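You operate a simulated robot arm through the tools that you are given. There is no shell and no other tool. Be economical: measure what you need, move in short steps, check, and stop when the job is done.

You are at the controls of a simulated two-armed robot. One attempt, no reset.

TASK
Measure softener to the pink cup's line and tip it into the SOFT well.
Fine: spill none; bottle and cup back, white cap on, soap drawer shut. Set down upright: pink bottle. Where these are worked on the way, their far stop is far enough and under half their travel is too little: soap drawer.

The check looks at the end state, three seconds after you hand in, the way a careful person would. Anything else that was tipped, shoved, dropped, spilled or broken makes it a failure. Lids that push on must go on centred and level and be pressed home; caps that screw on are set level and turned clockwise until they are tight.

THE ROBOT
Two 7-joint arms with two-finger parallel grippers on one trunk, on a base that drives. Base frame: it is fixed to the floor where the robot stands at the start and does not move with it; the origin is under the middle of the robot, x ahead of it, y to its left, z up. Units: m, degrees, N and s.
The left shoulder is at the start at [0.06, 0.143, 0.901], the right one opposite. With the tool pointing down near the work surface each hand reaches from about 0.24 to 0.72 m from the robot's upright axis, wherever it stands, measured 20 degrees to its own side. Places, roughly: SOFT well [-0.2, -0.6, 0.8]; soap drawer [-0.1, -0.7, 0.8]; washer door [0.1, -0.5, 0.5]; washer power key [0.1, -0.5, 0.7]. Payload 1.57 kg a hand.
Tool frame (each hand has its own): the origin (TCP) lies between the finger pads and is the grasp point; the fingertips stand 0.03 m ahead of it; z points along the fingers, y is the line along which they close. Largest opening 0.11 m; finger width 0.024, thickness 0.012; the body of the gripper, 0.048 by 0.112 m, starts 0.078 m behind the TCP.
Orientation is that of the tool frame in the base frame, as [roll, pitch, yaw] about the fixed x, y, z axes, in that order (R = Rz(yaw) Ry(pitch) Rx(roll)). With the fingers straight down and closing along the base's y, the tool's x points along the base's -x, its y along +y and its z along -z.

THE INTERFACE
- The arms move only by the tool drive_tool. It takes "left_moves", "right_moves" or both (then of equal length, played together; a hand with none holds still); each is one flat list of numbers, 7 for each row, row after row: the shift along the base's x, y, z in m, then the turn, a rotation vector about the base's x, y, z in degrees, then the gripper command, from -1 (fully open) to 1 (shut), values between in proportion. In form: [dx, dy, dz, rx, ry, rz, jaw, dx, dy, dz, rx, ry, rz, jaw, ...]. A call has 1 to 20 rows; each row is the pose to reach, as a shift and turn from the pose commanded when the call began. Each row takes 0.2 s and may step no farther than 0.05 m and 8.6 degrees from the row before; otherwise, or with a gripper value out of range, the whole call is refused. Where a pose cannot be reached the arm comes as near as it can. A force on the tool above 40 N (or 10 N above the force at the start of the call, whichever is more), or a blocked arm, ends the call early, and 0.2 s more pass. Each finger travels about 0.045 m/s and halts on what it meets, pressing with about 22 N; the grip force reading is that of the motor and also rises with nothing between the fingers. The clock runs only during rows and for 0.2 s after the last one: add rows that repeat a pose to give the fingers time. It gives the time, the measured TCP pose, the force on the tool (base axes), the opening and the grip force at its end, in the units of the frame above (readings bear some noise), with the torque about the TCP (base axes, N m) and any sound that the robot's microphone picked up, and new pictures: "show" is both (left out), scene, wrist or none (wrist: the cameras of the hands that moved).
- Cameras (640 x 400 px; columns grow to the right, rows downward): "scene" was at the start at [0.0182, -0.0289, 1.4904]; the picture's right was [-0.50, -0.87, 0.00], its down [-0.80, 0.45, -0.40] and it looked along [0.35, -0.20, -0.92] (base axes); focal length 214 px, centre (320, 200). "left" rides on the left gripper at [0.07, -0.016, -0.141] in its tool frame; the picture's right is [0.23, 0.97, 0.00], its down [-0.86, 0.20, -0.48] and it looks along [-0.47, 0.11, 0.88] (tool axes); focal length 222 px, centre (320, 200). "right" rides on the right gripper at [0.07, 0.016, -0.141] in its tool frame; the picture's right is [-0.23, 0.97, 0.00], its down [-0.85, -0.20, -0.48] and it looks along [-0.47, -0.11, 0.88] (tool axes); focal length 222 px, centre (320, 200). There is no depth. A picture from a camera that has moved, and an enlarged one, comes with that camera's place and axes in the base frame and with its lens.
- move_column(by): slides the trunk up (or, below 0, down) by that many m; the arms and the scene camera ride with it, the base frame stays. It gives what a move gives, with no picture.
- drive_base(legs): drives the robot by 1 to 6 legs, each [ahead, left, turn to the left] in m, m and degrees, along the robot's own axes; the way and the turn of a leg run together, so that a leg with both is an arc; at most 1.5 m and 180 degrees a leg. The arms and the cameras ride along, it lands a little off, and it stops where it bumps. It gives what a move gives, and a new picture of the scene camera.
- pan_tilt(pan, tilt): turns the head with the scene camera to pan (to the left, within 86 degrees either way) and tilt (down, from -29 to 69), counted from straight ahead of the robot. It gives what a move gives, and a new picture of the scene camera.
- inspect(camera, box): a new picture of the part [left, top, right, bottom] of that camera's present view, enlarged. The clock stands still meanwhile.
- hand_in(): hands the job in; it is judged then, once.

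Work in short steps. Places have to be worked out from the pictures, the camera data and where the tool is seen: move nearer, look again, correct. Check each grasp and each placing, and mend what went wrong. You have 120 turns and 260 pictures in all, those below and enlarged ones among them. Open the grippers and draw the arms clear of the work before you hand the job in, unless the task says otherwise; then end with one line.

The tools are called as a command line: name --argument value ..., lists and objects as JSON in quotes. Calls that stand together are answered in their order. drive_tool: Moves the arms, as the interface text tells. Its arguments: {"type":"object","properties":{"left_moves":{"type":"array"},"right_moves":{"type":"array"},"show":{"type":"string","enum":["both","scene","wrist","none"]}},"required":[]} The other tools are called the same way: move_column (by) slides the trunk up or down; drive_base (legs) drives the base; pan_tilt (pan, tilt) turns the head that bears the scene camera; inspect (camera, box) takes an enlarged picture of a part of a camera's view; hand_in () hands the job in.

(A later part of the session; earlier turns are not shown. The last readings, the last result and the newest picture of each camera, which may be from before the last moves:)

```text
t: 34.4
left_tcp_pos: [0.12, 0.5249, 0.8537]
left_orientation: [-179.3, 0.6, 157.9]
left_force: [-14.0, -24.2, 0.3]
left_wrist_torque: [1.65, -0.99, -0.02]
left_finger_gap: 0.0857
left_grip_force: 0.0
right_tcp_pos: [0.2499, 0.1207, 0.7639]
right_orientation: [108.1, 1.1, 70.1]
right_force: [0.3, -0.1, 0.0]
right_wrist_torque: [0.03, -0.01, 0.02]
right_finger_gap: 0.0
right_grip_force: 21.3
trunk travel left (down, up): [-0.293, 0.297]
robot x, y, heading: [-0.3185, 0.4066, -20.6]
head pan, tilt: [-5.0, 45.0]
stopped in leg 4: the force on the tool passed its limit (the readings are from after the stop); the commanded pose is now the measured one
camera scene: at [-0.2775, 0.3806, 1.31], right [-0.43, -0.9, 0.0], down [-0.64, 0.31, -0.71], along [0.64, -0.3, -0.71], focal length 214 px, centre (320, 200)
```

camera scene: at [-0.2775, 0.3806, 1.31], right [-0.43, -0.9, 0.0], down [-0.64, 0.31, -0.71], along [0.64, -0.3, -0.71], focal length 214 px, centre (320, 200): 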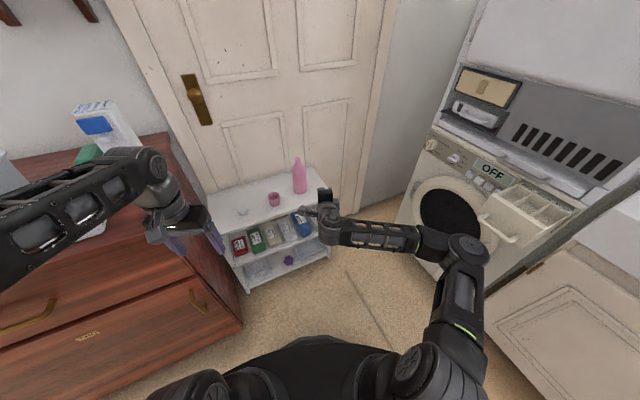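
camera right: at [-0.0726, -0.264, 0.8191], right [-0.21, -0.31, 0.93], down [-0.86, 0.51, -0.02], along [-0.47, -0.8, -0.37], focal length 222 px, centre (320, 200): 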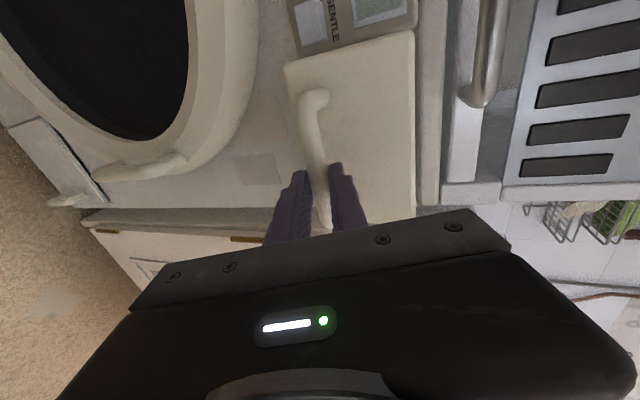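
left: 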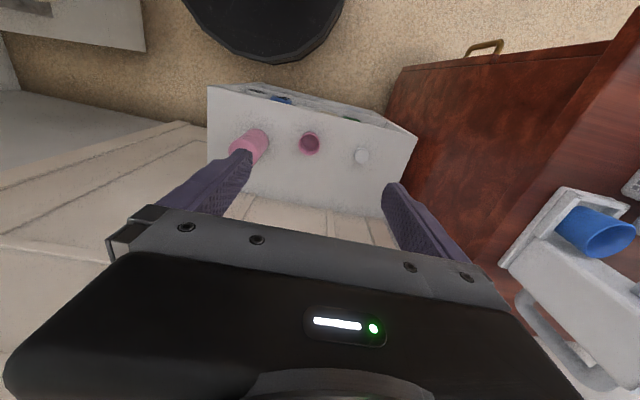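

The left hand, which wasn't raised, brushed the dresser. I'll turn back a little, move away from it, and raise the left hand.

drive_base --legs '[[0, 0, -10], [0, -0.15, 0]]'

drive_tool --left_moves '[0, 0, 0.045, 0, 0, 0, -1, 0, 0, 0.09, 0, 0, 0, -1, 0, 0, 0.13, 0, 0, 0, -1, 0, 0, 0.17, 0, 0, 0, -1]' --show "scene"

```text
t: 36.5
left_tcp_pos: [0.0615, 0.3222, 0.8528]
left_orientation: [-179.2, 0.6, 148.2]
left_force: [0.2, -0.2, 0.4]
left_wrist_torque: [-0.01, 0.0, 0.0]
left_finger_gap: 0.1097
left_grip_force: 0.0
right_tcp_pos: [0.1163, -0.1014, 0.762]
right_orientation: [108.1, 1.2, 60.0]
right_force: [-0.9, -0.1, 0.0]
right_wrist_torque: [0.02, -0.01, 0.02]
right_finger_gap: 0.0
right_grip_force: 21.5
trunk travel left (down, up): [-0.293, 0.297]
robot x, y, heading: [-0.395, 0.2783, -30.6]
head pan, tilt: [-5.0, 45.0]
camera scene: at [-0.3574, 0.2457, 1.3099], right [-0.58, -0.81, 0.0], down [-0.58, 0.41, -0.71], along [0.58, -0.41, -0.71], focal length 214 px, centre (320, 200)
```

scene: 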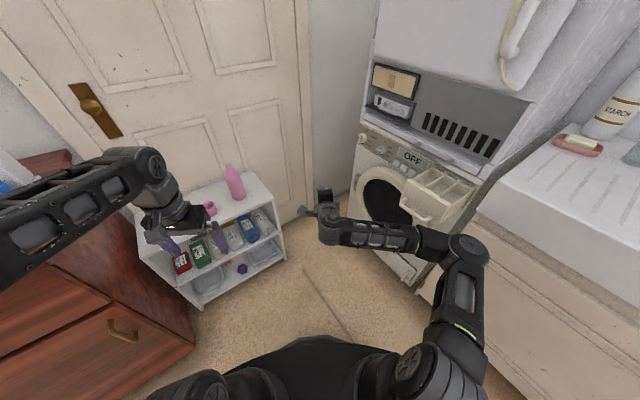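

```text
t: 37.5
left_tcp_pos: [0.0579, 0.3003, 0.8938]
left_orientation: [-179.3, 0.6, 148.3]
left_force: [0.1, -0.7, -0.5]
left_wrist_torque: [0.0, 0.01, -0.02]
left_finger_gap: 0.1101
left_grip_force: 0.1
left hand out of reach, approached as far as the arm can: row 1, 2, 3, 4
right_tcp_pos: [0.1166, -0.1009, 0.7628]
right_orientation: [108.0, 1.2, 60.1]
right_force: [0.4, -0.4, -0.5]
right_wrist_torque: [-0.01, 0.01, 0.0]
right_finger_gap: 0.0001
right_grip_force: 20.7
trunk travel left (down, up): [-0.293, 0.297]
robot x, y, heading: [-0.3957, 0.2761, -30.3]
head pan, tilt: [-5.0, 45.0]
camera scene: at [-0.3574, 0.2457, 1.31], right [-0.58, -0.81, 0.0], down [-0.58, 0.41, -0.71], along [0.58, -0.41, -0.71], focal length 214 px, centre (320, 200)
```

scene: 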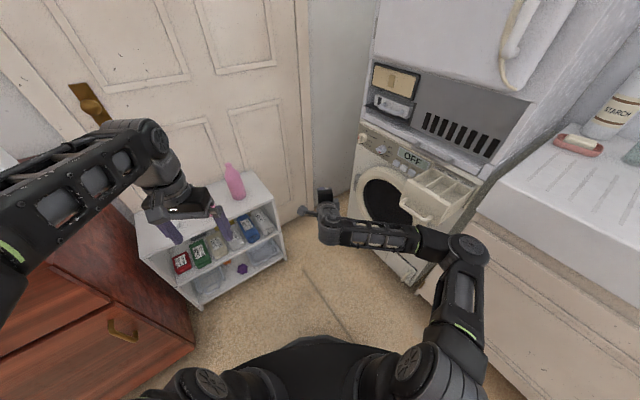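

The left hand now clears the shelf at z 0.89. With the right hand in open air, I'll roll it clockwise about its pointing axis so its camera comes on top and the fingers close sideways.

drive_tool --right_moves '[0, 0, 0, 6.93, -4, 0, -1, 0, 0, 0, 13.86, -8, 0, -1, 0, 0, 0, 20.8, -12, 0, -1, 0, 0, 0, 27.7, -16, 0, -1, 0, 0, 0, 34.6, -20, 0, -1, 0, 0, 0, 41.6, -24, 0, -1, 0, 0, 0, 48.5, -28, 0, -1, 0, 0, 0, 55.4, -32, 0, -1, 0, 0, 0, 62.4, -36, 0, -1, 0, 0, 0, 69.3, -40, 0, -1, 0, 0, 0, 76.2, -44, 0, -1]' --show "both"

```text
t: 39.9
left_tcp_pos: [0.0593, 0.3012, 0.893]
left_orientation: [-179.2, 0.5, 148.4]
left_force: [-0.4, -0.4, 0.8]
left_wrist_torque: [0.0, 0.0, -0.03]
left_finger_gap: 0.11
left_grip_force: 0.1
right_tcp_pos: [0.1089, -0.2276, 0.7659]
right_orientation: [105.5, -79.5, 68.2]
right_force: [0.2, -0.3, -0.3]
right_wrist_torque: [0.0, -0.01, 0.01]
right_finger_gap: 0.1099
right_grip_force: 0.0
right hand out of reach, approached as far as the arm can: row 1, 2, 3, 4, 5, 6, 7, 8, 9, 10, 11
trunk travel left (down, up): [-0.293, 0.297]
robot x, y, heading: [-0.3909, 0.2736, -30.5]
head pan, tilt: [-5.0, 45.0]
camera scene: at [-0.3571, 0.2464, 1.31], right [-0.58, -0.81, 0.0], down [-0.58, 0.41, -0.71], along [0.58, -0.41, -0.71], focal length 214 px, centre (320, 200)
camera right: at [-0.0303, -0.2145, 0.8453], right [-0.12, -0.99, -0.05], down [-0.51, 0.1, -0.85], along [0.85, -0.07, -0.52], focal length 222 px, centre (320, 200)
```

scene: 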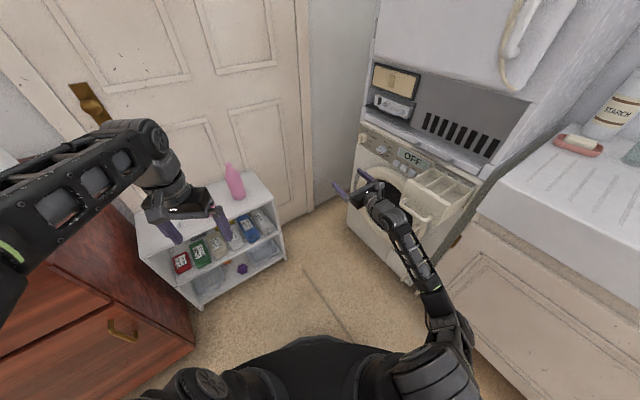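
right: 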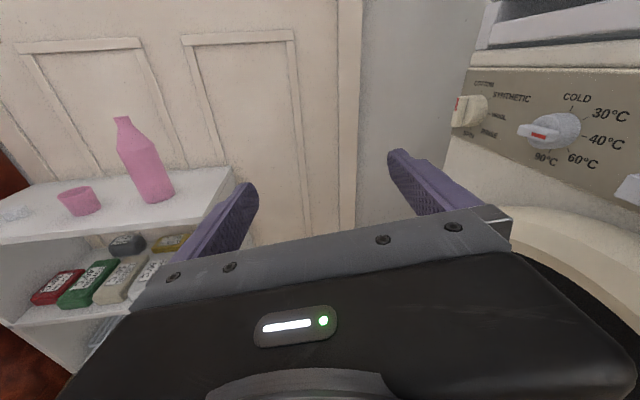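

The right hand is now level, camera on top, fingers closing sideways, pointing nearly +x. The bottle mouth is open. I'll turn the base 20° left, keeping its place.

drive_base --legs '[[0, 0, 20]]'

inspect --camera "right" --box '[0, 0, 640, 400]'

```text
t: 41.4
left_tcp_pos: [0.0237, 0.4543, 0.8927]
left_orientation: [-179.2, 0.6, 168.3]
left_force: [0.0, -0.9, 0.1]
left_wrist_torque: [0.0, 0.02, -0.01]
left_finger_gap: 0.1101
left_grip_force: 0.1
right_tcp_pos: [0.2509, -0.0259, 0.7671]
right_orientation: [105.5, -79.4, 87.9]
right_force: [-0.9, -0.3, 0.3]
right_wrist_torque: [-0.01, 0.01, -0.01]
right_finger_gap: 0.1099
right_grip_force: 0.0
trunk travel left (down, up): [-0.293, 0.297]
robot x, y, heading: [-0.3947, 0.2782, -10.6]
head pan, tilt: [-5.0, 45.0]
camera scene: at [-0.3488, 0.2616, 1.3099], right [-0.27, -0.96, 0.0], down [-0.68, 0.19, -0.71], along [0.68, -0.19, -0.71], focal length 214 px, centre (320, 200)
```

scene: 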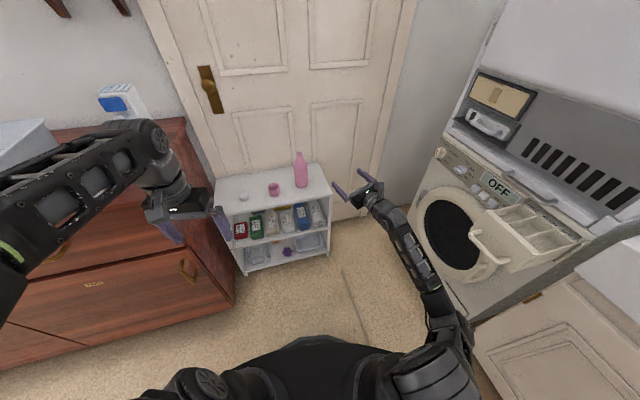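

```text
1.00 times, centred on (320, 200) of right
camera zoom: at [0.1159, -0.0597, 0.8453], right [0.23, -0.97, -0.05], down [-0.52, -0.08, -0.85], along [0.82, 0.22, -0.52], focal length 222 px, centre (320, 200)
```

zoom: 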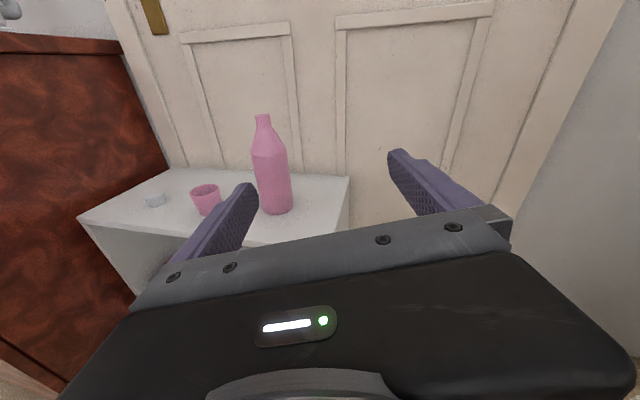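

Bottle: axis near [0.473,0.13], mouth z≈0.776, body about 7.3 cm wide up to z≈0.71. Cup: [0.434,0.275]. Cap: [0.45,0.42]. I'll square the right hand and shift it left, in line with the bottle, short of the shelf.

drive_tool --right_moves '[-0.01, 0.028, -0.01, 2, -0.5, -2.5, -1, -0.02, 0.057, -0.02, 4, -1, -5, -1, -0.03, 0.085, -0.03, 6, -1.5, -7.5, -1, -0.04, 0.113, -0.04, 8, -2, -10, -1, -0.05, 0.142, -0.05, 10, -3, -12.5, -1, -0.06, 0.17, -0.06, 10, -3, -13.5, -1]' --show "both"

```text
t: 42.8
left_tcp_pos: [0.0229, 0.4551, 0.8928]
left_orientation: [-179.3, 0.7, 168.4]
left_force: [0.3, -0.1, 0.2]
left_wrist_torque: [0.01, 0.08, -0.01]
left_finger_gap: 0.11
left_grip_force: 0.1
right_tcp_pos: [0.2037, -0.0679, 0.688]
right_orientation: [63.3, -86.0, 126.6]
right_force: [-0.2, -1.2, -0.3]
right_wrist_torque: [0.01, 0.01, 0.01]
right_finger_gap: 0.1101
right_grip_force: 0.0
right hand out of reach, approached as far as the arm can: row 1, 2, 3, 4, 5, 6
trunk travel left (down, up): [-0.293, 0.297]
robot x, y, heading: [-0.3992, 0.2764, -10.5]
head pan, tilt: [-5.0, 45.0]
camera scene: at [-0.3485, 0.2618, 1.31], right [-0.27, -0.96, 0.0], down [-0.68, 0.19, -0.71], along [0.68, -0.19, -0.71], focal length 214 px, centre (320, 200)
camera right: at [0.0636, -0.1043, 0.7545], right [0.17, -0.97, -0.17], down [-0.47, 0.07, -0.88], along [0.87, 0.23, -0.44], focal length 222 px, centre (320, 200)
```

scene: 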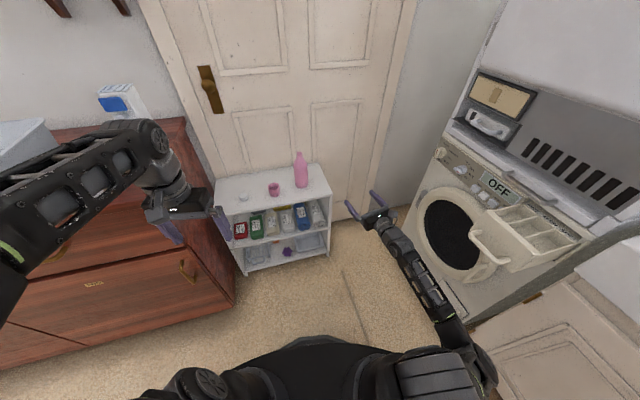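
right: 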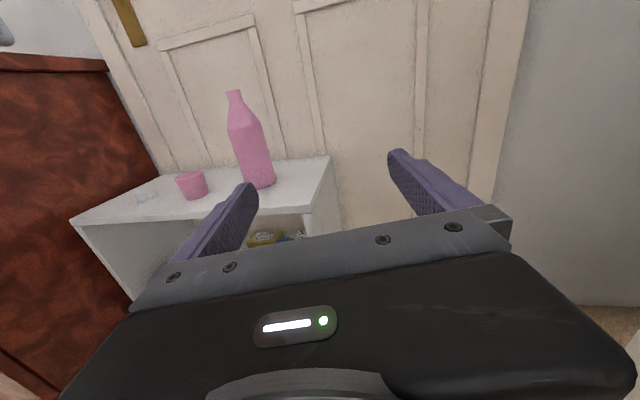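

The arm was stretched. The orientation is fine, pointing [0.98,0.17], so I'll keep it and try drawing the hand back and to the left.

drive_tool --right_moves '[-0.03, 0.01, 0, 0, 0, 0, -1, -0.06, 0.03, 0, 0, 0, 0, -1, -0.09, 0.06, 0, 0, 0, 0, -1, -0.11, 0.09, 0, 0, 0, 0, -1, -0.12, 0.12, 0, 0, 0, 0, -1, -0.12, 0.15, 0, 0, 0, 0, -1]' --show "scene"

```text
t: 44.2
left_tcp_pos: [0.0234, 0.4546, 0.8924]
left_orientation: [-179.2, 0.7, 168.3]
left_force: [0.2, 0.5, -0.1]
left_wrist_torque: [-0.02, -0.02, 0.01]
left_finger_gap: 0.11
left_grip_force: 0.0
right_tcp_pos: [0.0277, 0.0398, 0.6728]
right_orientation: [61.3, -85.4, 129.6]
right_force: [0.0, -0.4, 0.1]
right_wrist_torque: [-0.02, 0.04, 0.0]
right_finger_gap: 0.1099
right_grip_force: 0.0
right hand out of reach, approached as far as the arm can: row 2, 3, 4, 5, 6
trunk travel left (down, up): [-0.293, 0.297]
robot x, y, heading: [-0.3929, 0.2754, -10.5]
head pan, tilt: [-5.0, 45.0]
camera scene: at [-0.3491, 0.2623, 1.31], right [-0.27, -0.96, 0.0], down [-0.68, 0.19, -0.71], along [0.68, -0.19, -0.71], focal length 214 px, centre (320, 200)
```

scene: 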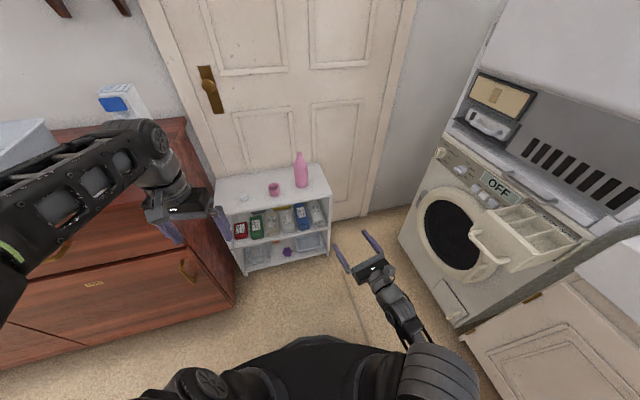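

The arm now sits compactly. I'll bring the left hand inward so it clears the dresser, then strafe left.

drive_tool --left_moves '[0, -0.03, 0, 0, 0, 0, -1, 0, -0.06, 0, 0, 0, 0, -1, 0, -0.09, 0, 0, 0, 0, -1, 0, -0.11, 0, 0, 0, 0, -1]' --show "none"

drive_base --legs '[[0, 0.128, 0], [0.2, 0, 0]]'

inspect --camera "right" --box '[0, 0, 640, 400]'

```text
t: 45.2
left_tcp_pos: [0.0242, 0.345, 0.8935]
left_orientation: [-179.1, 0.5, 168.4]
left_force: [0.2, 0.5, 0.1]
left_wrist_torque: [0.05, -0.02, -0.01]
left_finger_gap: 0.1103
left_grip_force: 0.0
right_tcp_pos: [0.0279, 0.041, 0.6725]
right_orientation: [62.0, -85.4, 129.0]
right_force: [0.1, 0.3, -0.6]
right_wrist_torque: [-0.01, -0.01, -0.01]
right_finger_gap: 0.11
right_grip_force: 0.0
trunk travel left (down, up): [-0.293, 0.297]
robot x, y, heading: [-0.3941, 0.2801, -10.3]
head pan, tilt: [-5.0, 45.0]
```

```text
t: 47.6
left_tcp_pos: [0.2435, 0.4325, 0.8934]
left_orientation: [-179.3, 0.5, 168.2]
left_force: [-0.8, 0.5, 0.2]
left_wrist_torque: [-0.02, -0.01, -0.02]
left_finger_gap: 0.1101
left_grip_force: 0.1
right_tcp_pos: [0.2464, 0.1286, 0.6715]
right_orientation: [61.9, -85.6, 129.1]
right_force: [0.1, -0.2, -0.5]
right_wrist_torque: [0.0, 0.0, 0.01]
right_finger_gap: 0.11
right_grip_force: 0.0
trunk travel left (down, up): [-0.293, 0.297]
robot x, y, heading: [-0.1793, 0.3712, -10.5]
head pan, tilt: [-5.0, 45.0]
camera scene: at [-0.1298, 0.3513, 1.3099], right [-0.27, -0.96, 0.0], down [-0.68, 0.19, -0.71], along [0.68, -0.19, -0.71], focal length 214 px, centre (320, 200)
```

scene: 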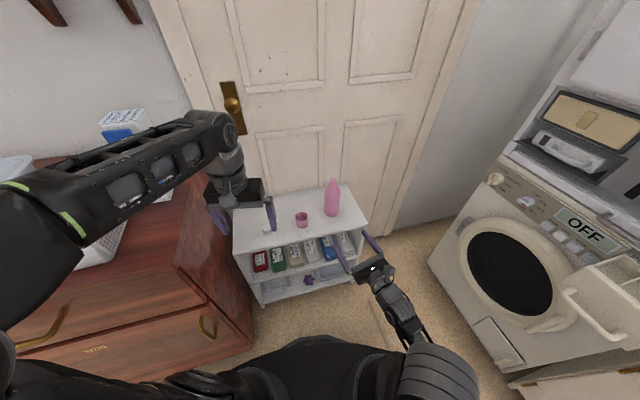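

```text
1.00 times, centred on (320, 200) of right
camera zoom: at [0.106, 0.0909, 0.7381], right [0.19, -0.97, -0.16], down [-0.47, 0.05, -0.88], along [0.86, 0.25, -0.44], focal length 222 px, centre (320, 200)
```

zoom: 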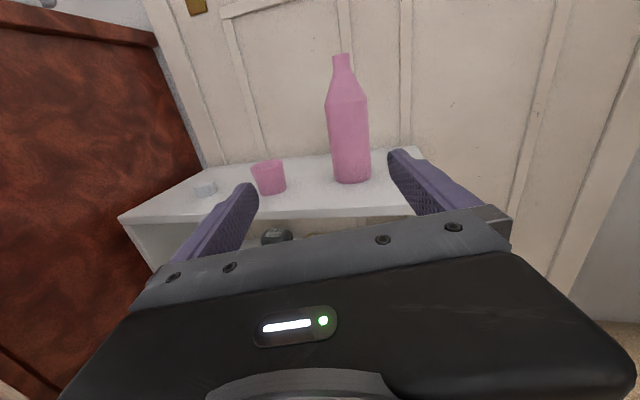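

Bottle confirmed at [0.467,0.131]. I'll align laterally and advance part of the way with the base.

drive_base --legs '[[0.013, -0.035, 0], [0.09, 0.034, 0]]'

inspect --camera "right" --box '[0, 0, 640, 400]'

```text
t: 49.2
left_tcp_pos: [0.3436, 0.4125, 0.8926]
left_orientation: [-179.3, 0.6, 168.2]
left_force: [-0.5, 0.5, 0.3]
left_wrist_torque: [0.02, -0.02, -0.04]
left_finger_gap: 0.1098
left_grip_force: 0.0
right_tcp_pos: [0.3482, 0.1095, 0.6714]
right_orientation: [62.4, -85.5, 128.4]
right_force: [0.3, 0.5, -0.4]
right_wrist_torque: [0.01, -0.02, -0.03]
right_finger_gap: 0.1099
right_grip_force: 0.0
trunk travel left (down, up): [-0.293, 0.297]
robot x, y, heading: [-0.0749, 0.3459, -10.5]
head pan, tilt: [-5.0, 45.0]
camera scene: at [-0.0286, 0.3314, 1.3099], right [-0.27, -0.96, 0.0], down [-0.68, 0.19, -0.71], along [0.68, -0.19, -0.71], focal length 214 px, centre (320, 200)
```

scene: 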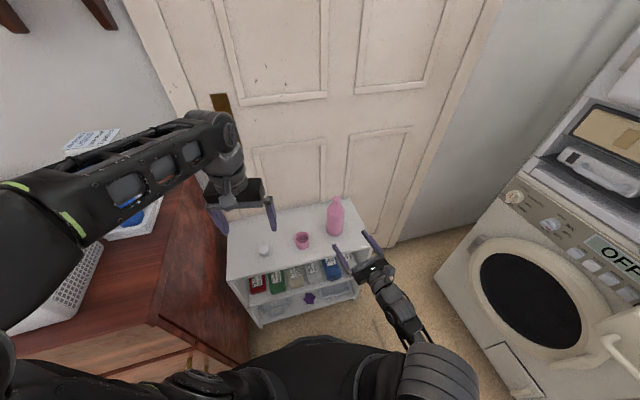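

```text
1.00 times, centred on (320, 200) of right
camera zoom: at [0.2072, 0.0706, 0.738], right [0.19, -0.97, -0.16], down [-0.47, 0.05, -0.88], along [0.86, 0.25, -0.44], focal length 222 px, centre (320, 200)
```

zoom: 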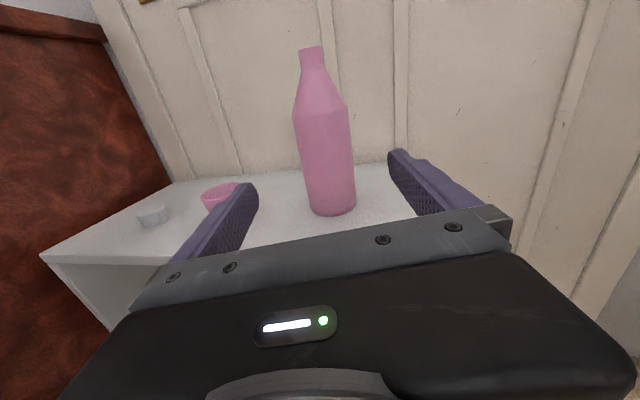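

The bottle is centred between the fingers. I'll advance the hand 12 cm along its axis with the arm, levelling its slight roll.

drive_tool --right_moves '[0.03, 0.005, -0.001, 2, 1, 0, -1, 0.06, 0.011, -0.002, 4, 2, 0, -1, 0.09, 0.016, -0.003, 4, 2, 0, -1, 0.115, 0.02, -0.005, 4, 2, 0, -1]' --show "both"

```text
t: 50.2
left_tcp_pos: [0.3439, 0.4128, 0.8932]
left_orientation: [-179.3, 0.6, 168.2]
left_force: [0.1, 0.5, -0.1]
left_wrist_torque: [-0.02, 0.0, 0.01]
left_finger_gap: 0.11
left_grip_force: 0.0
right_tcp_pos: [0.4238, 0.0595, 0.6752]
right_orientation: [-0.6, -88.7, -166.0]
right_force: [0.7, -0.1, 0.0]
right_wrist_torque: [0.01, 0.0, 0.01]
right_finger_gap: 0.1098
right_grip_force: 0.1
right hand out of reach, approached as far as the arm can: row 1, 2, 3, 4
trunk travel left (down, up): [-0.293, 0.297]
robot x, y, heading: [-0.0766, 0.345, -10.4]
head pan, tilt: [-5.0, 45.0]
camera scene: at [-0.0286, 0.3314, 1.31], right [-0.27, -0.96, 0.0], down [-0.68, 0.19, -0.71], along [0.68, -0.19, -0.71], focal length 214 px, centre (320, 200)
camera right: at [0.2867, 0.0114, 0.7423], right [0.23, -0.95, -0.23], down [-0.49, 0.09, -0.87], along [0.84, 0.31, -0.44], focal length 222 px, centre (320, 200)
```

scene: 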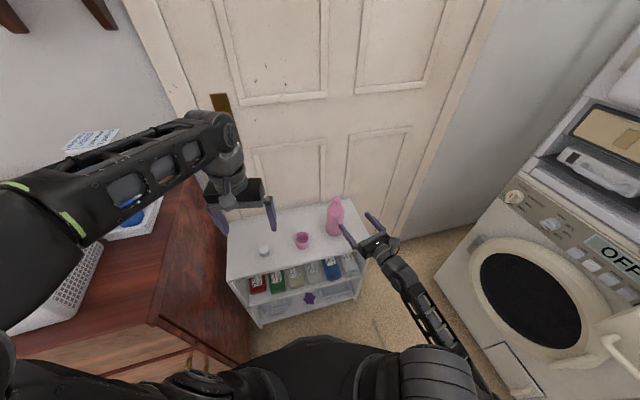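
right: 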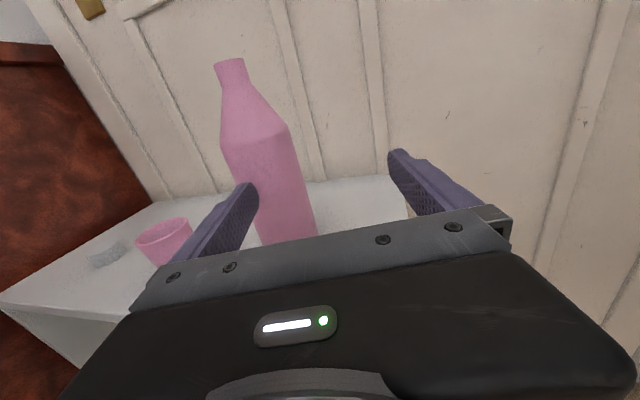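

The arm is limit-bound and slid right, but it is now perfectly level. I'll use the base for translation: back off along the tool axis, then strafe 6 cm left to line up.

drive_base --legs '[[-0.092, -0.04, 0], [-0.024, 0.0545, 0]]'

inspect --camera "right" --box '[0, 0, 640, 400]'

```text
t: 52.0
left_tcp_pos: [0.2314, 0.4476, 0.8937]
left_orientation: [-179.3, 0.6, 168.3]
left_force: [-1.0, 0.7, 0.2]
left_wrist_torque: [0.03, 0.01, -0.01]
left_finger_gap: 0.1101
left_grip_force: 0.0
right_tcp_pos: [0.312, 0.0947, 0.6761]
right_orientation: [2.1, -88.6, -168.8]
right_force: [-0.4, 0.8, 0.0]
right_wrist_torque: [-0.01, -0.02, -0.01]
right_finger_gap: 0.1103
right_grip_force: 0.0
trunk travel left (down, up): [-0.293, 0.297]
robot x, y, heading: [-0.1846, 0.3827, -10.5]
head pan, tilt: [-5.0, 45.0]
camera scene: at [-0.1401, 0.3668, 1.31], right [-0.27, -0.96, 0.0], down [-0.68, 0.19, -0.71], along [0.68, -0.19, -0.71], focal length 214 px, centre (320, 200)
```

scene: 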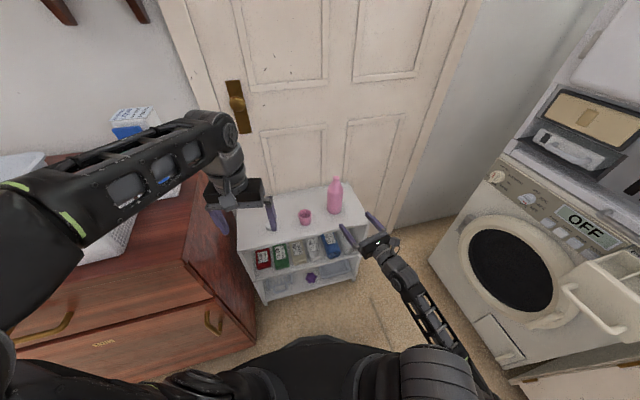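

```text
1.00 times, centred on (320, 200) of right
camera zoom: at [0.1753, 0.0463, 0.7422], right [0.23, -0.95, -0.23], down [-0.49, 0.09, -0.87], along [0.84, 0.31, -0.44], focal length 222 px, centre (320, 200)
```

zoom: 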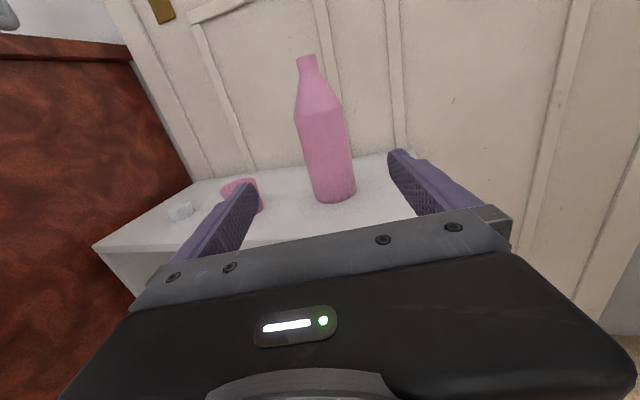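

Aligned: lateral error is about 1 mm and 16 cm remain along the axis. I'll advance with the base.

drive_base --legs '[[0.143, 0.0625, 0]]'

inspect --camera "right" --box '[0, 0, 640, 400]'

```text
t: 53.4
left_tcp_pos: [0.3686, 0.464, 0.8927]
left_orientation: [-179.2, 0.7, 167.7]
left_force: [-0.5, 1.3, -0.9]
left_wrist_torque: [0.01, 0.02, 0.03]
left_finger_gap: 0.1101
left_grip_force: 0.0
right_tcp_pos: [0.4444, 0.1112, 0.6755]
right_orientation: [2.8, -88.5, -170.0]
right_force: [-0.1, 0.5, -0.4]
right_wrist_torque: [-0.01, 0.0, 0.03]
right_finger_gap: 0.1101
right_grip_force: 0.0
trunk travel left (down, up): [-0.293, 0.297]
robot x, y, heading: [-0.0511, 0.4027, -11.1]
head pan, tilt: [-5.0, 45.0]
stopped in leg 1: the robot was blocked; the commanded pose is now the measured one
camera scene: at [-0.0049, 0.3869, 1.31], right [-0.28, -0.96, 0.0], down [-0.68, 0.2, -0.71], along [0.68, -0.2, -0.71], focal length 214 px, centre (320, 200)
```

scene: 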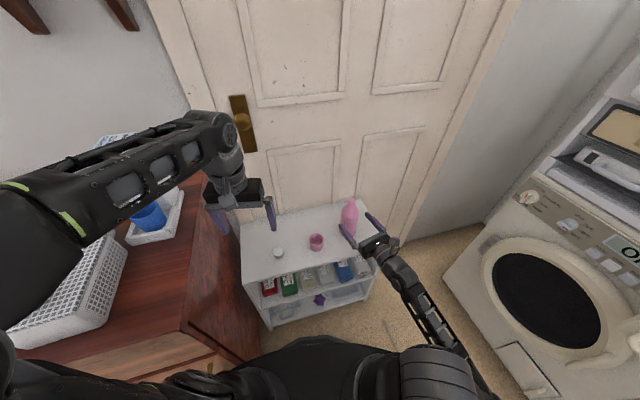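

```text
1.00 times, centred on (320, 200) of right
camera zoom: at [0.307, 0.0636, 0.7425], right [0.22, -0.95, -0.23], down [-0.49, 0.09, -0.87], along [0.84, 0.3, -0.44], focal length 222 px, centre (320, 200)
```

zoom: 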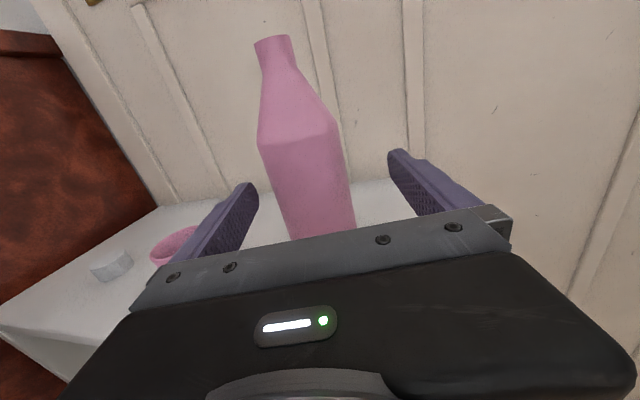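

The base touched something, likely the dresser. The TCP is still 1.3 cm to the right and 3 cm short. A small left turn of the base moves the hand forward-left as needed.

drive_base --legs '[[0, 0, 2.3]]'

inspect --camera "right" --box '[0, 0, 640, 400]'

```text
t: 54.2
left_tcp_pos: [0.3657, 0.4816, 0.8924]
left_orientation: [-179.3, 0.6, 170.1]
left_force: [0.1, -0.1, -0.3]
left_wrist_torque: [-0.03, 0.02, -0.03]
left_finger_gap: 0.1101
left_grip_force: 0.0
right_tcp_pos: [0.457, 0.1303, 0.6757]
right_orientation: [0.9, -88.6, -165.9]
right_force: [0.0, -0.8, -0.2]
right_wrist_torque: [0.02, -0.02, 0.0]
right_finger_gap: 0.1102
right_grip_force: 0.0
trunk travel left (down, up): [-0.293, 0.297]
robot x, y, heading: [-0.0518, 0.404, -8.6]
head pan, tilt: [-5.0, 45.0]
camera scene: at [-0.004, 0.3883, 1.3099], right [-0.24, -0.97, 0.0], down [-0.69, 0.17, -0.71], along [0.69, -0.17, -0.71], focal length 214 px, centre (320, 200)
```

scene: 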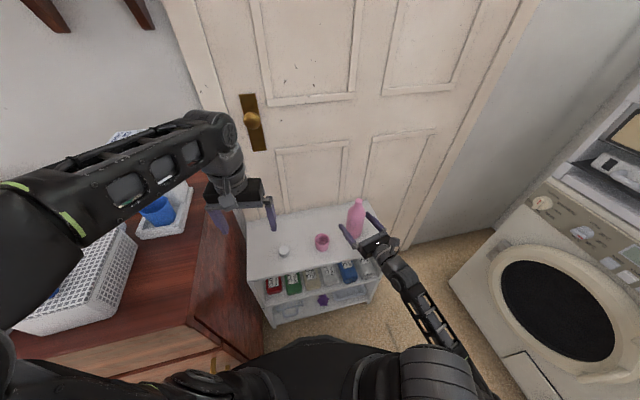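

```text
1.00 times, centred on (320, 200) of right
camera zoom: at [0.3206, 0.0778, 0.7423], right [0.26, -0.94, -0.23], down [-0.49, 0.07, -0.87], along [0.83, 0.34, -0.44], focal length 222 px, centre (320, 200)
```

zoom: 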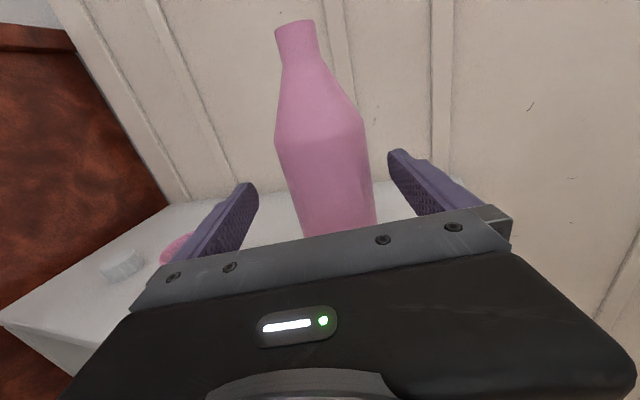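

The bottle is centred with the TCP about 1 cm short of its axis, good enough. I'll close the fingers.

drive_tool --right_moves '[0, 0, 0, 0, 0, 0, 1, 0, 0, 0, 0, 0, 0, 1, 0, 0, 0, 0, 0, 0, 1, 0, 0, 0, 0, 0, 0, 1]' --show "wrist"

```text
t: 55.2
left_tcp_pos: [0.3655, 0.4816, 0.8936]
left_orientation: [-179.2, 0.6, 170.0]
left_force: [0.0, 1.1, -0.2]
left_wrist_torque: [0.0, 0.02, -0.01]
left_finger_gap: 0.1101
left_grip_force: 0.0
right_tcp_pos: [0.4576, 0.129, 0.6756]
right_orientation: [1.4, -88.5, -166.4]
right_force: [1.4, -1.4, 0.4]
right_wrist_torque: [-0.06, -0.02, -0.05]
right_finger_gap: 0.0651
right_grip_force: 22.1
trunk travel left (down, up): [-0.293, 0.297]
robot x, y, heading: [-0.0528, 0.4047, -8.9]
head pan, tilt: [-5.0, 45.0]
camera right: at [0.3205, 0.0777, 0.7423], right [0.26, -0.94, -0.23], down [-0.49, 0.07, -0.87], along [0.83, 0.34, -0.44], focal length 222 px, centre (320, 200)
```

right: 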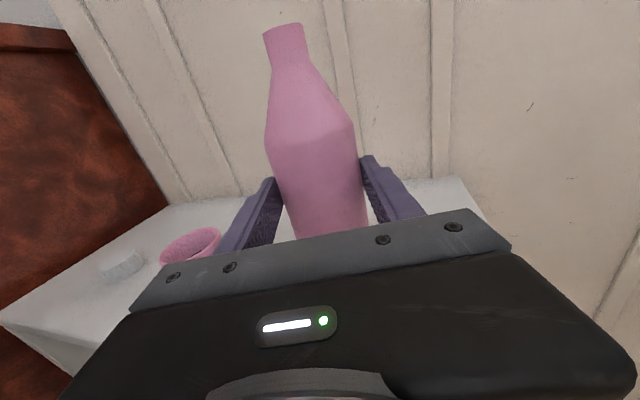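

The grip is firm, at a 65 mm gap. I'll lift with the trunk by 10 cm and look with the other cameras.

move_column --by 0.1

inspect --camera "left" --box '[0, 0, 640, 400]'

inspect --camera "scene" --box '[220, 160, 420, 320]'

```text
t: 56.5
left_tcp_pos: [0.3662, 0.4816, 0.9937]
left_orientation: [-179.2, 0.5, 170.1]
left_force: [0.7, 0.2, -0.3]
left_wrist_torque: [-0.03, -0.02, 0.03]
left_finger_gap: 0.1099
left_grip_force: 0.0
right_tcp_pos: [0.4565, 0.1297, 0.7759]
right_orientation: [0.3, -88.6, -165.3]
right_force: [-0.4, 0.1, -4.6]
right_wrist_torque: [-0.03, 0.11, -0.01]
right_finger_gap: 0.0646
right_grip_force: 22.2
trunk travel left (down, up): [-0.393, 0.197]
robot x, y, heading: [-0.0498, 0.4046, -8.9]
head pan, tilt: [-5.0, 45.0]
```

```text
1.00 times, centred on (320, 200) of left
camera zoom: at [0.2938, 0.4806, 1.1342], right [-0.06, 1.0, -0.02], down [0.87, 0.06, 0.48], along [0.48, 0.01, -0.88], focal length 222 px, centre (320, 200)
```

zoom: 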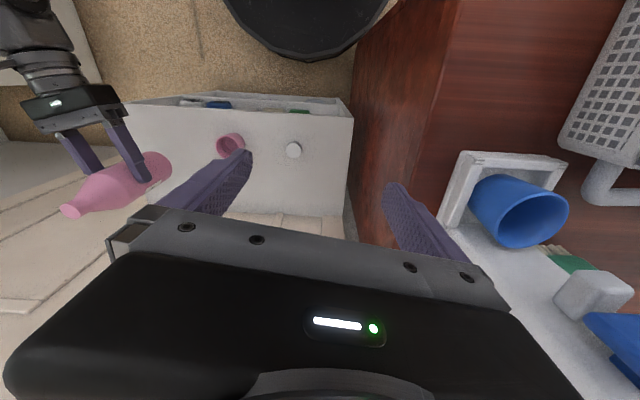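

```text
2.50 times, centred on (320, 240) of scene
camera zoom: at [-0.0035, 0.3881, 1.4099], right [-0.24, -0.97, 0.0], down [-0.69, 0.17, -0.71], along [0.69, -0.17, -0.71], focal length 536 px, centre (320, 100)
```

zoom: 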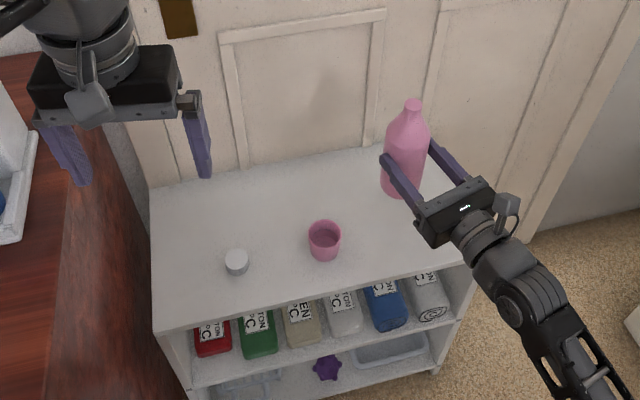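

The weight is about 5 N and the cup is at [0.435,0.274]. I'll enlarge the cup from the left camera to find its line.

inspect --camera "left" --box '[200, 115, 270, 165]'

inspect --camera "scene" --box '[300, 235, 345, 265]'

```text
8.00 times, centred on (235, 140) of left
camera zoom: at [0.2938, 0.4806, 1.1342], right [-0.06, 1.0, -0.02], down [0.87, 0.06, 0.48], along [0.48, 0.01, -0.88], focal length 1777 px, centre (1000, 680)
```

zoom: 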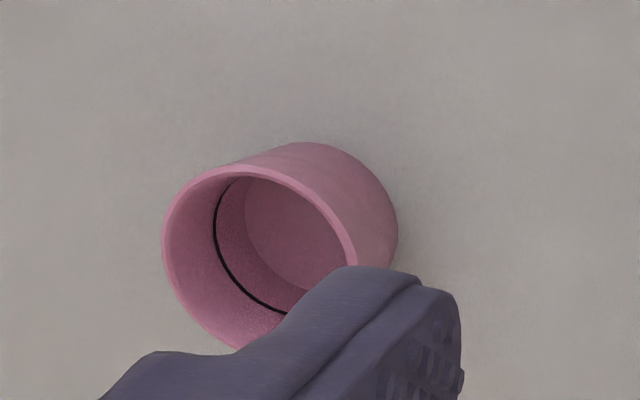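

```text
13.33 times, centred on (322, 250) of scene
camera zoom: at [-0.0035, 0.3881, 1.4099], right [-0.24, -0.97, 0.0], down [-0.69, 0.17, -0.71], along [0.69, -0.17, -0.71], focal length 2860 px, centre (287, -467)
```

zoom: 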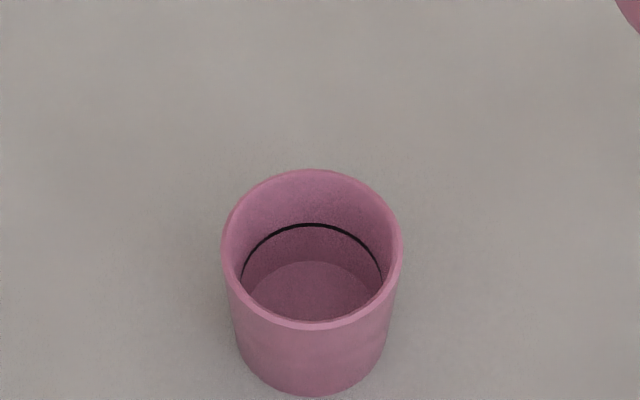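

The scene camera clearly shows the cup's black line and its inside. I'll begin tilting the bottle toward the cup: 35° first, moving toward it, well short of flowing.

drive_tool --right_moves '[-0.002, 0.008, -0.008, -6.8, -1.85, 0, 1, -0.004, 0.016, -0.016, -13.5, -3.7, 0, 1, -0.005, 0.024, -0.024, -20.3, -5.6, 0, 1, -0.007, 0.032, -0.032, -27, -7.4, 0, 1, -0.008, 0.04, -0.04, -33.8, -9.3, 0, 1]' --show "both"

```text
t: 57.7
left_tcp_pos: [0.3666, 0.4809, 0.9939]
left_orientation: [-179.2, 0.6, 170.0]
left_force: [-0.4, 0.4, -0.4]
left_wrist_torque: [0.01, -0.03, -0.01]
left_finger_gap: 0.1101
left_grip_force: 0.1
right_tcp_pos: [0.4486, 0.1692, 0.7351]
right_orientation: [87.6, -54.7, 107.7]
right_force: [-0.3, -0.4, -4.6]
right_wrist_torque: [-0.01, 0.11, -0.02]
right_finger_gap: 0.0647
right_grip_force: 22.2
trunk travel left (down, up): [-0.393, 0.197]
robot x, y, heading: [-0.048, 0.4027, -8.7]
head pan, tilt: [-5.0, 45.0]
camera scene: at [-0.0036, 0.3882, 1.4099], right [-0.24, -0.97, 0.0], down [-0.69, 0.17, -0.71], along [0.69, -0.17, -0.71], focal length 214 px, centre (320, 200)
camera right: at [0.3018, 0.1567, 0.799], right [0.25, -0.89, 0.38], down [-0.35, -0.44, -0.82], along [0.9, 0.07, -0.42], focal length 222 px, centre (320, 200)
```

scene: 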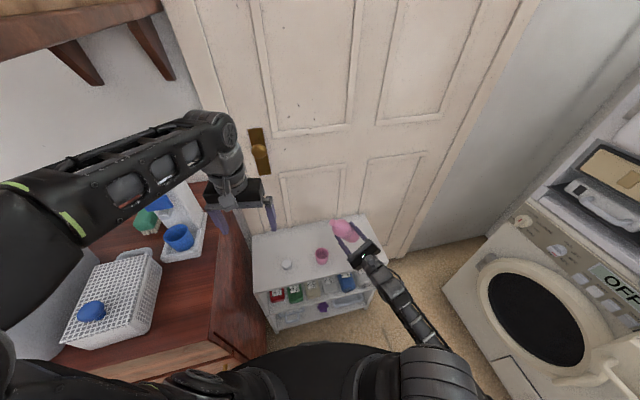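
right: 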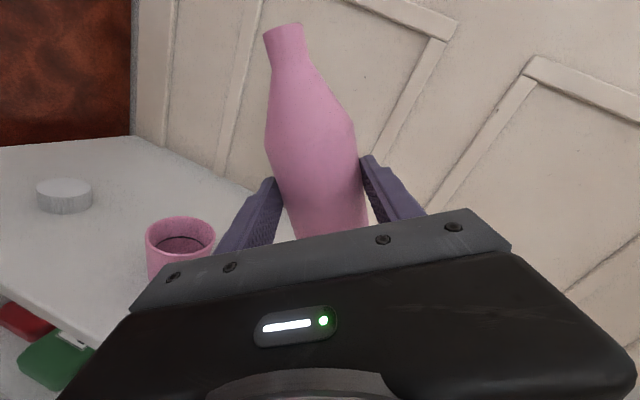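

The arm followed exactly, and the wrist camera sees the cup too. I'll continue to 55° with the mouth moving over the cup.

drive_tool --right_moves '[-0.001, 0.006, -0.015, -6.4, -1.8, 0, 1, -0.001, 0.013, -0.03, -12.9, -3.5, 0, 1, -0.002, 0.019, -0.045, -19.3, -5.3, 0, 1]' --show "none"

inspect --camera "scene" --box '[270, 200, 400, 290]'

inspect --camera "left" --box '[60, 90, 280, 230]'

```text
t: 58.5
left_tcp_pos: [0.3642, 0.4837, 0.9955]
left_orientation: [-179.3, 0.7, 170.0]
left_force: [0.0, -1.2, 0.2]
left_wrist_torque: [-0.02, -0.02, -0.01]
left_finger_gap: 0.1101
left_grip_force: 0.1
right_tcp_pos: [0.4389, 0.1817, 0.7032]
right_orientation: [87.4, -34.3, 108.5]
right_force: [0.2, 4.9, 30.9]
right_wrist_torque: [-0.43, -1.54, -0.13]
right_finger_gap: 0.0714
right_grip_force: 21.8
right hand out of reach, approached as far as the arm can: row 2, 3
trunk travel left (down, up): [-0.393, 0.197]
robot x, y, heading: [-0.0516, 0.4024, -8.7]
head pan, tilt: [-5.0, 45.0]
```

```text
4.44 times, centred on (335, 245) of scene
camera zoom: at [-0.007, 0.3906, 1.4109], right [-0.24, -0.97, 0.0], down [-0.69, 0.17, -0.71], along [0.69, -0.17, -0.71], focal length 953 px, centre (253, 0)
```

zoom: 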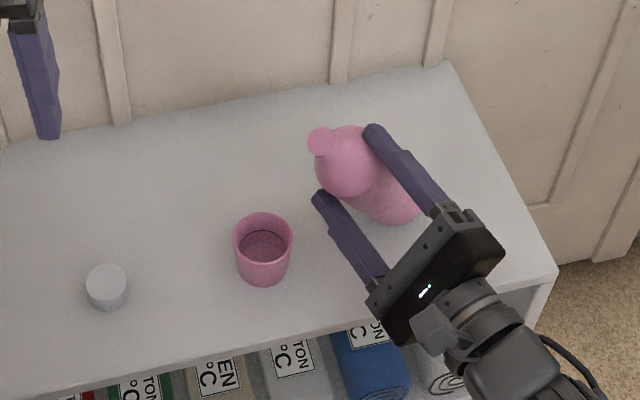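

```text
2.86 times, centred on (170, 160) of left
camera zoom: at [0.291, 0.4828, 1.1358], right [-0.06, 1.0, -0.02], down [0.87, 0.06, 0.49], along [0.49, 0.01, -0.87], focal length 635 px, centre (749, 314)
```

zoom: 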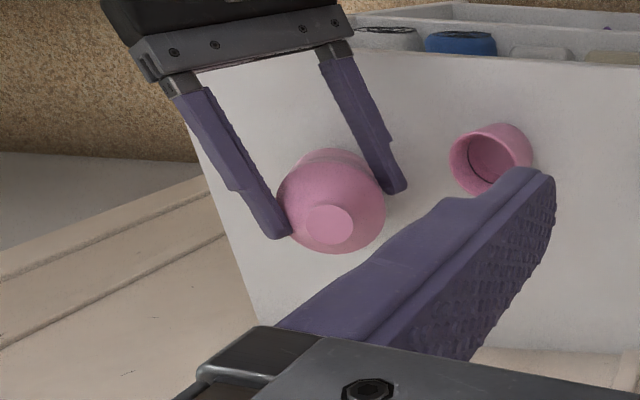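

There is an upward reaction of 31 N, so something is touching below. I'll raise the hand 4 cm at once.

drive_tool --right_moves '[0, 0, 0.02, 0, 0, 0, 1, 0, 0, 0.04, 0, 0, 0, 1]' --show "both"

inspect --camera "left" --box '[0, 50, 280, 230]'

inspect --camera "scene" --box '[280, 200, 440, 310]'

```text
t: 59.1
left_tcp_pos: [0.3664, 0.4821, 0.9926]
left_orientation: [-179.2, 0.6, 170.0]
left_force: [0.0, -0.1, 0.2]
left_wrist_torque: [0.05, 0.02, -0.01]
left_finger_gap: 0.11
left_grip_force: 0.0
right_tcp_pos: [0.4416, 0.1774, 0.7309]
right_orientation: [89.0, -34.9, 106.9]
right_force: [0.0, -0.8, -5.1]
right_wrist_torque: [0.1, 0.11, 0.0]
right_finger_gap: 0.0706
right_grip_force: 22.1
trunk travel left (down, up): [-0.393, 0.197]
robot x, y, heading: [-0.0484, 0.4031, -8.7]
head pan, tilt: [-5.0, 45.0]
camera scene: at [-0.0037, 0.3882, 1.4096], right [-0.24, -0.97, 0.0], down [-0.69, 0.17, -0.71], along [0.69, -0.17, -0.71], focal length 214 px, centre (320, 200)
camera right: at [0.2891, 0.1837, 0.7825], right [0.2, -0.72, 0.67], down [-0.29, -0.7, -0.66], along [0.94, -0.06, -0.34], focal length 222 px, centre (320, 200)
```

scene: 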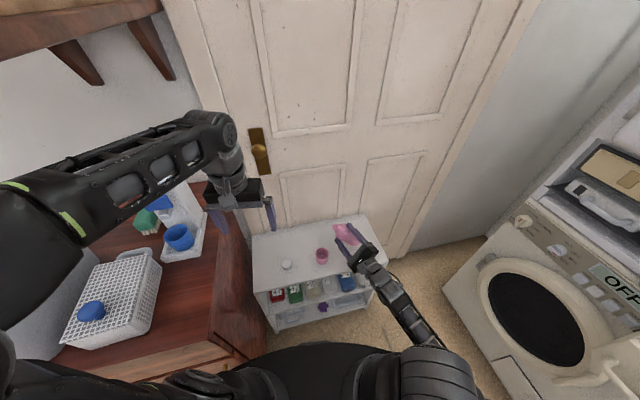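
right: 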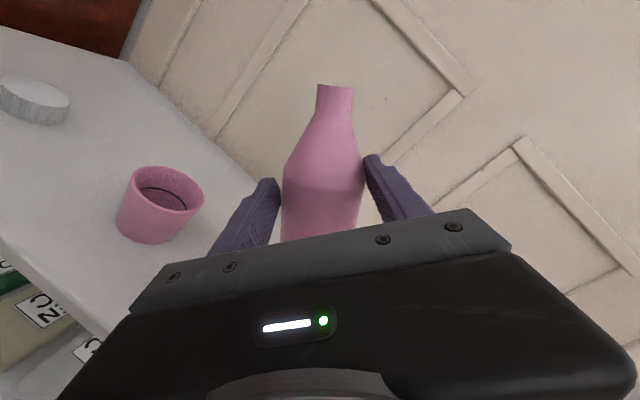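

```text
2.22 times, centred on (140, 140) of left
camera zoom: at [0.2937, 0.4808, 1.134], right [-0.06, 1.0, -0.02], down [0.87, 0.06, 0.48], along [0.48, 0.01, -0.87], focal length 494 px, centre (720, 333)
```

zoom: 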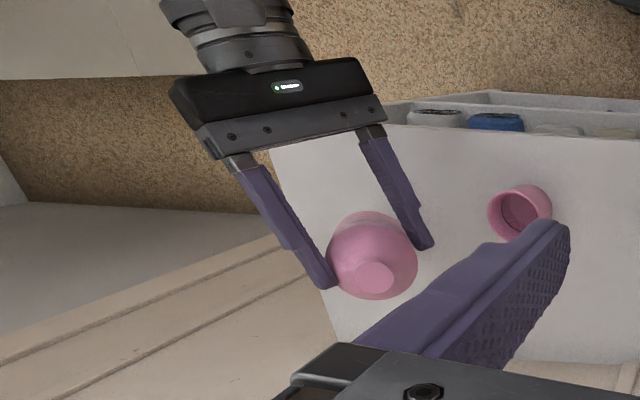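

```text
3.64 times, centred on (360, 255) of scene
camera zoom: at [-0.0037, 0.3882, 1.4096], right [-0.24, -0.97, 0.0], down [-0.69, 0.17, -0.71], along [0.69, -0.17, -0.71], focal length 780 px, centre (174, 0)
```

zoom: 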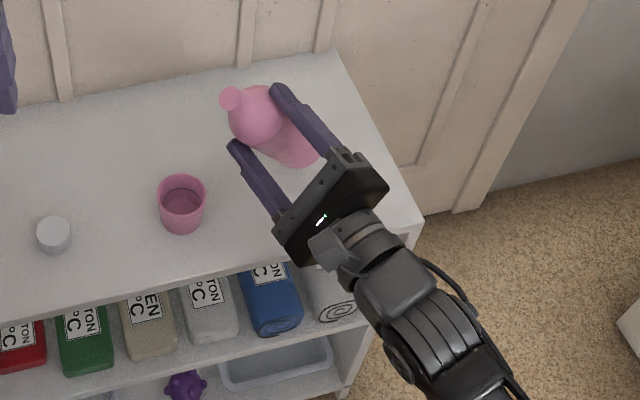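

The bottle slid about 3 cm down in the grip. The mouth triangulates to [0.452,0.218,0.789], 7 cm from the TCP, with a bottle tilt of roughly 45°. The grip holds just under the shoulder. I'll carry on more gently, keep height with the arm, and tilt 12° more while moving the mouth toward the cup.

drive_tool --right_moves '[-0.003, 0.009, 0, -2.9, -0.8, 0, 1, -0.005, 0.018, 0, -5.8, -1.6, 0, 1, -0.008, 0.027, 0, -8.7, -2.4, 0, 1, -0.01, 0.036, 0, -11.6, -3.2, 0, 1]' --show "wrist"

inspect --camera "scene" --box '[280, 200, 410, 290]'

```text
t: 60.1
left_tcp_pos: [0.3668, 0.4806, 0.9926]
left_orientation: [-179.2, 0.5, 170.0]
left_force: [0.6, -0.2, 0.4]
left_wrist_torque: [-0.02, 0.0, 0.02]
left_finger_gap: 0.1096
left_grip_force: 0.0
right_tcp_pos: [0.4221, 0.1979, 0.7352]
right_orientation: [89.2, -22.8, 107.2]
right_force: [-0.3, 0.2, -4.6]
right_wrist_torque: [0.13, 0.14, -0.02]
right_finger_gap: 0.0705
right_grip_force: 22.3
right hand out of reach, approached as far as the arm can: row 2, 3, 4
trunk travel left (down, up): [-0.393, 0.197]
robot x, y, heading: [-0.0537, 0.4065, -8.8]
head pan, tilt: [-5.0, 45.0]
camera right: at [0.2681, 0.2119, 0.7754], right [0.16, -0.56, 0.81], down [-0.24, -0.82, -0.52], along [0.96, -0.11, -0.27], focal length 222 px, centre (320, 200)
```

right: 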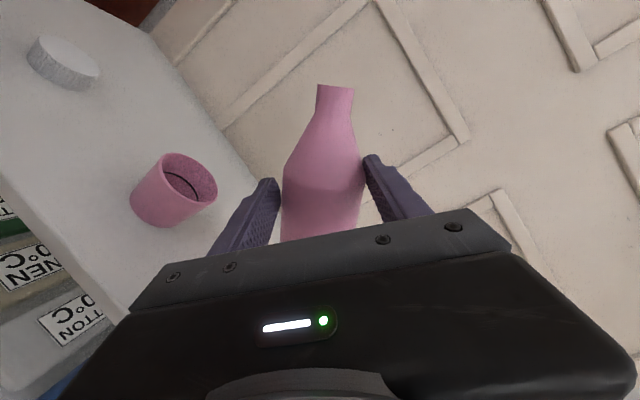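

```text
4.44 times, centred on (345, 245) of scene
camera zoom: at [-0.0037, 0.3883, 1.4099], right [-0.24, -0.97, 0.0], down [-0.69, 0.17, -0.71], along [0.69, -0.17, -0.71], focal length 953 px, centre (209, 0)
```

zoom: 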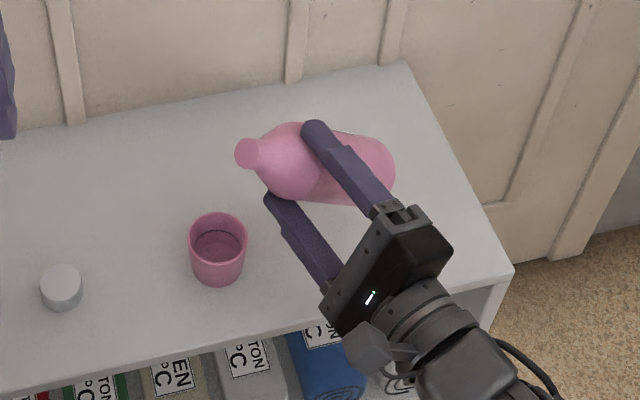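

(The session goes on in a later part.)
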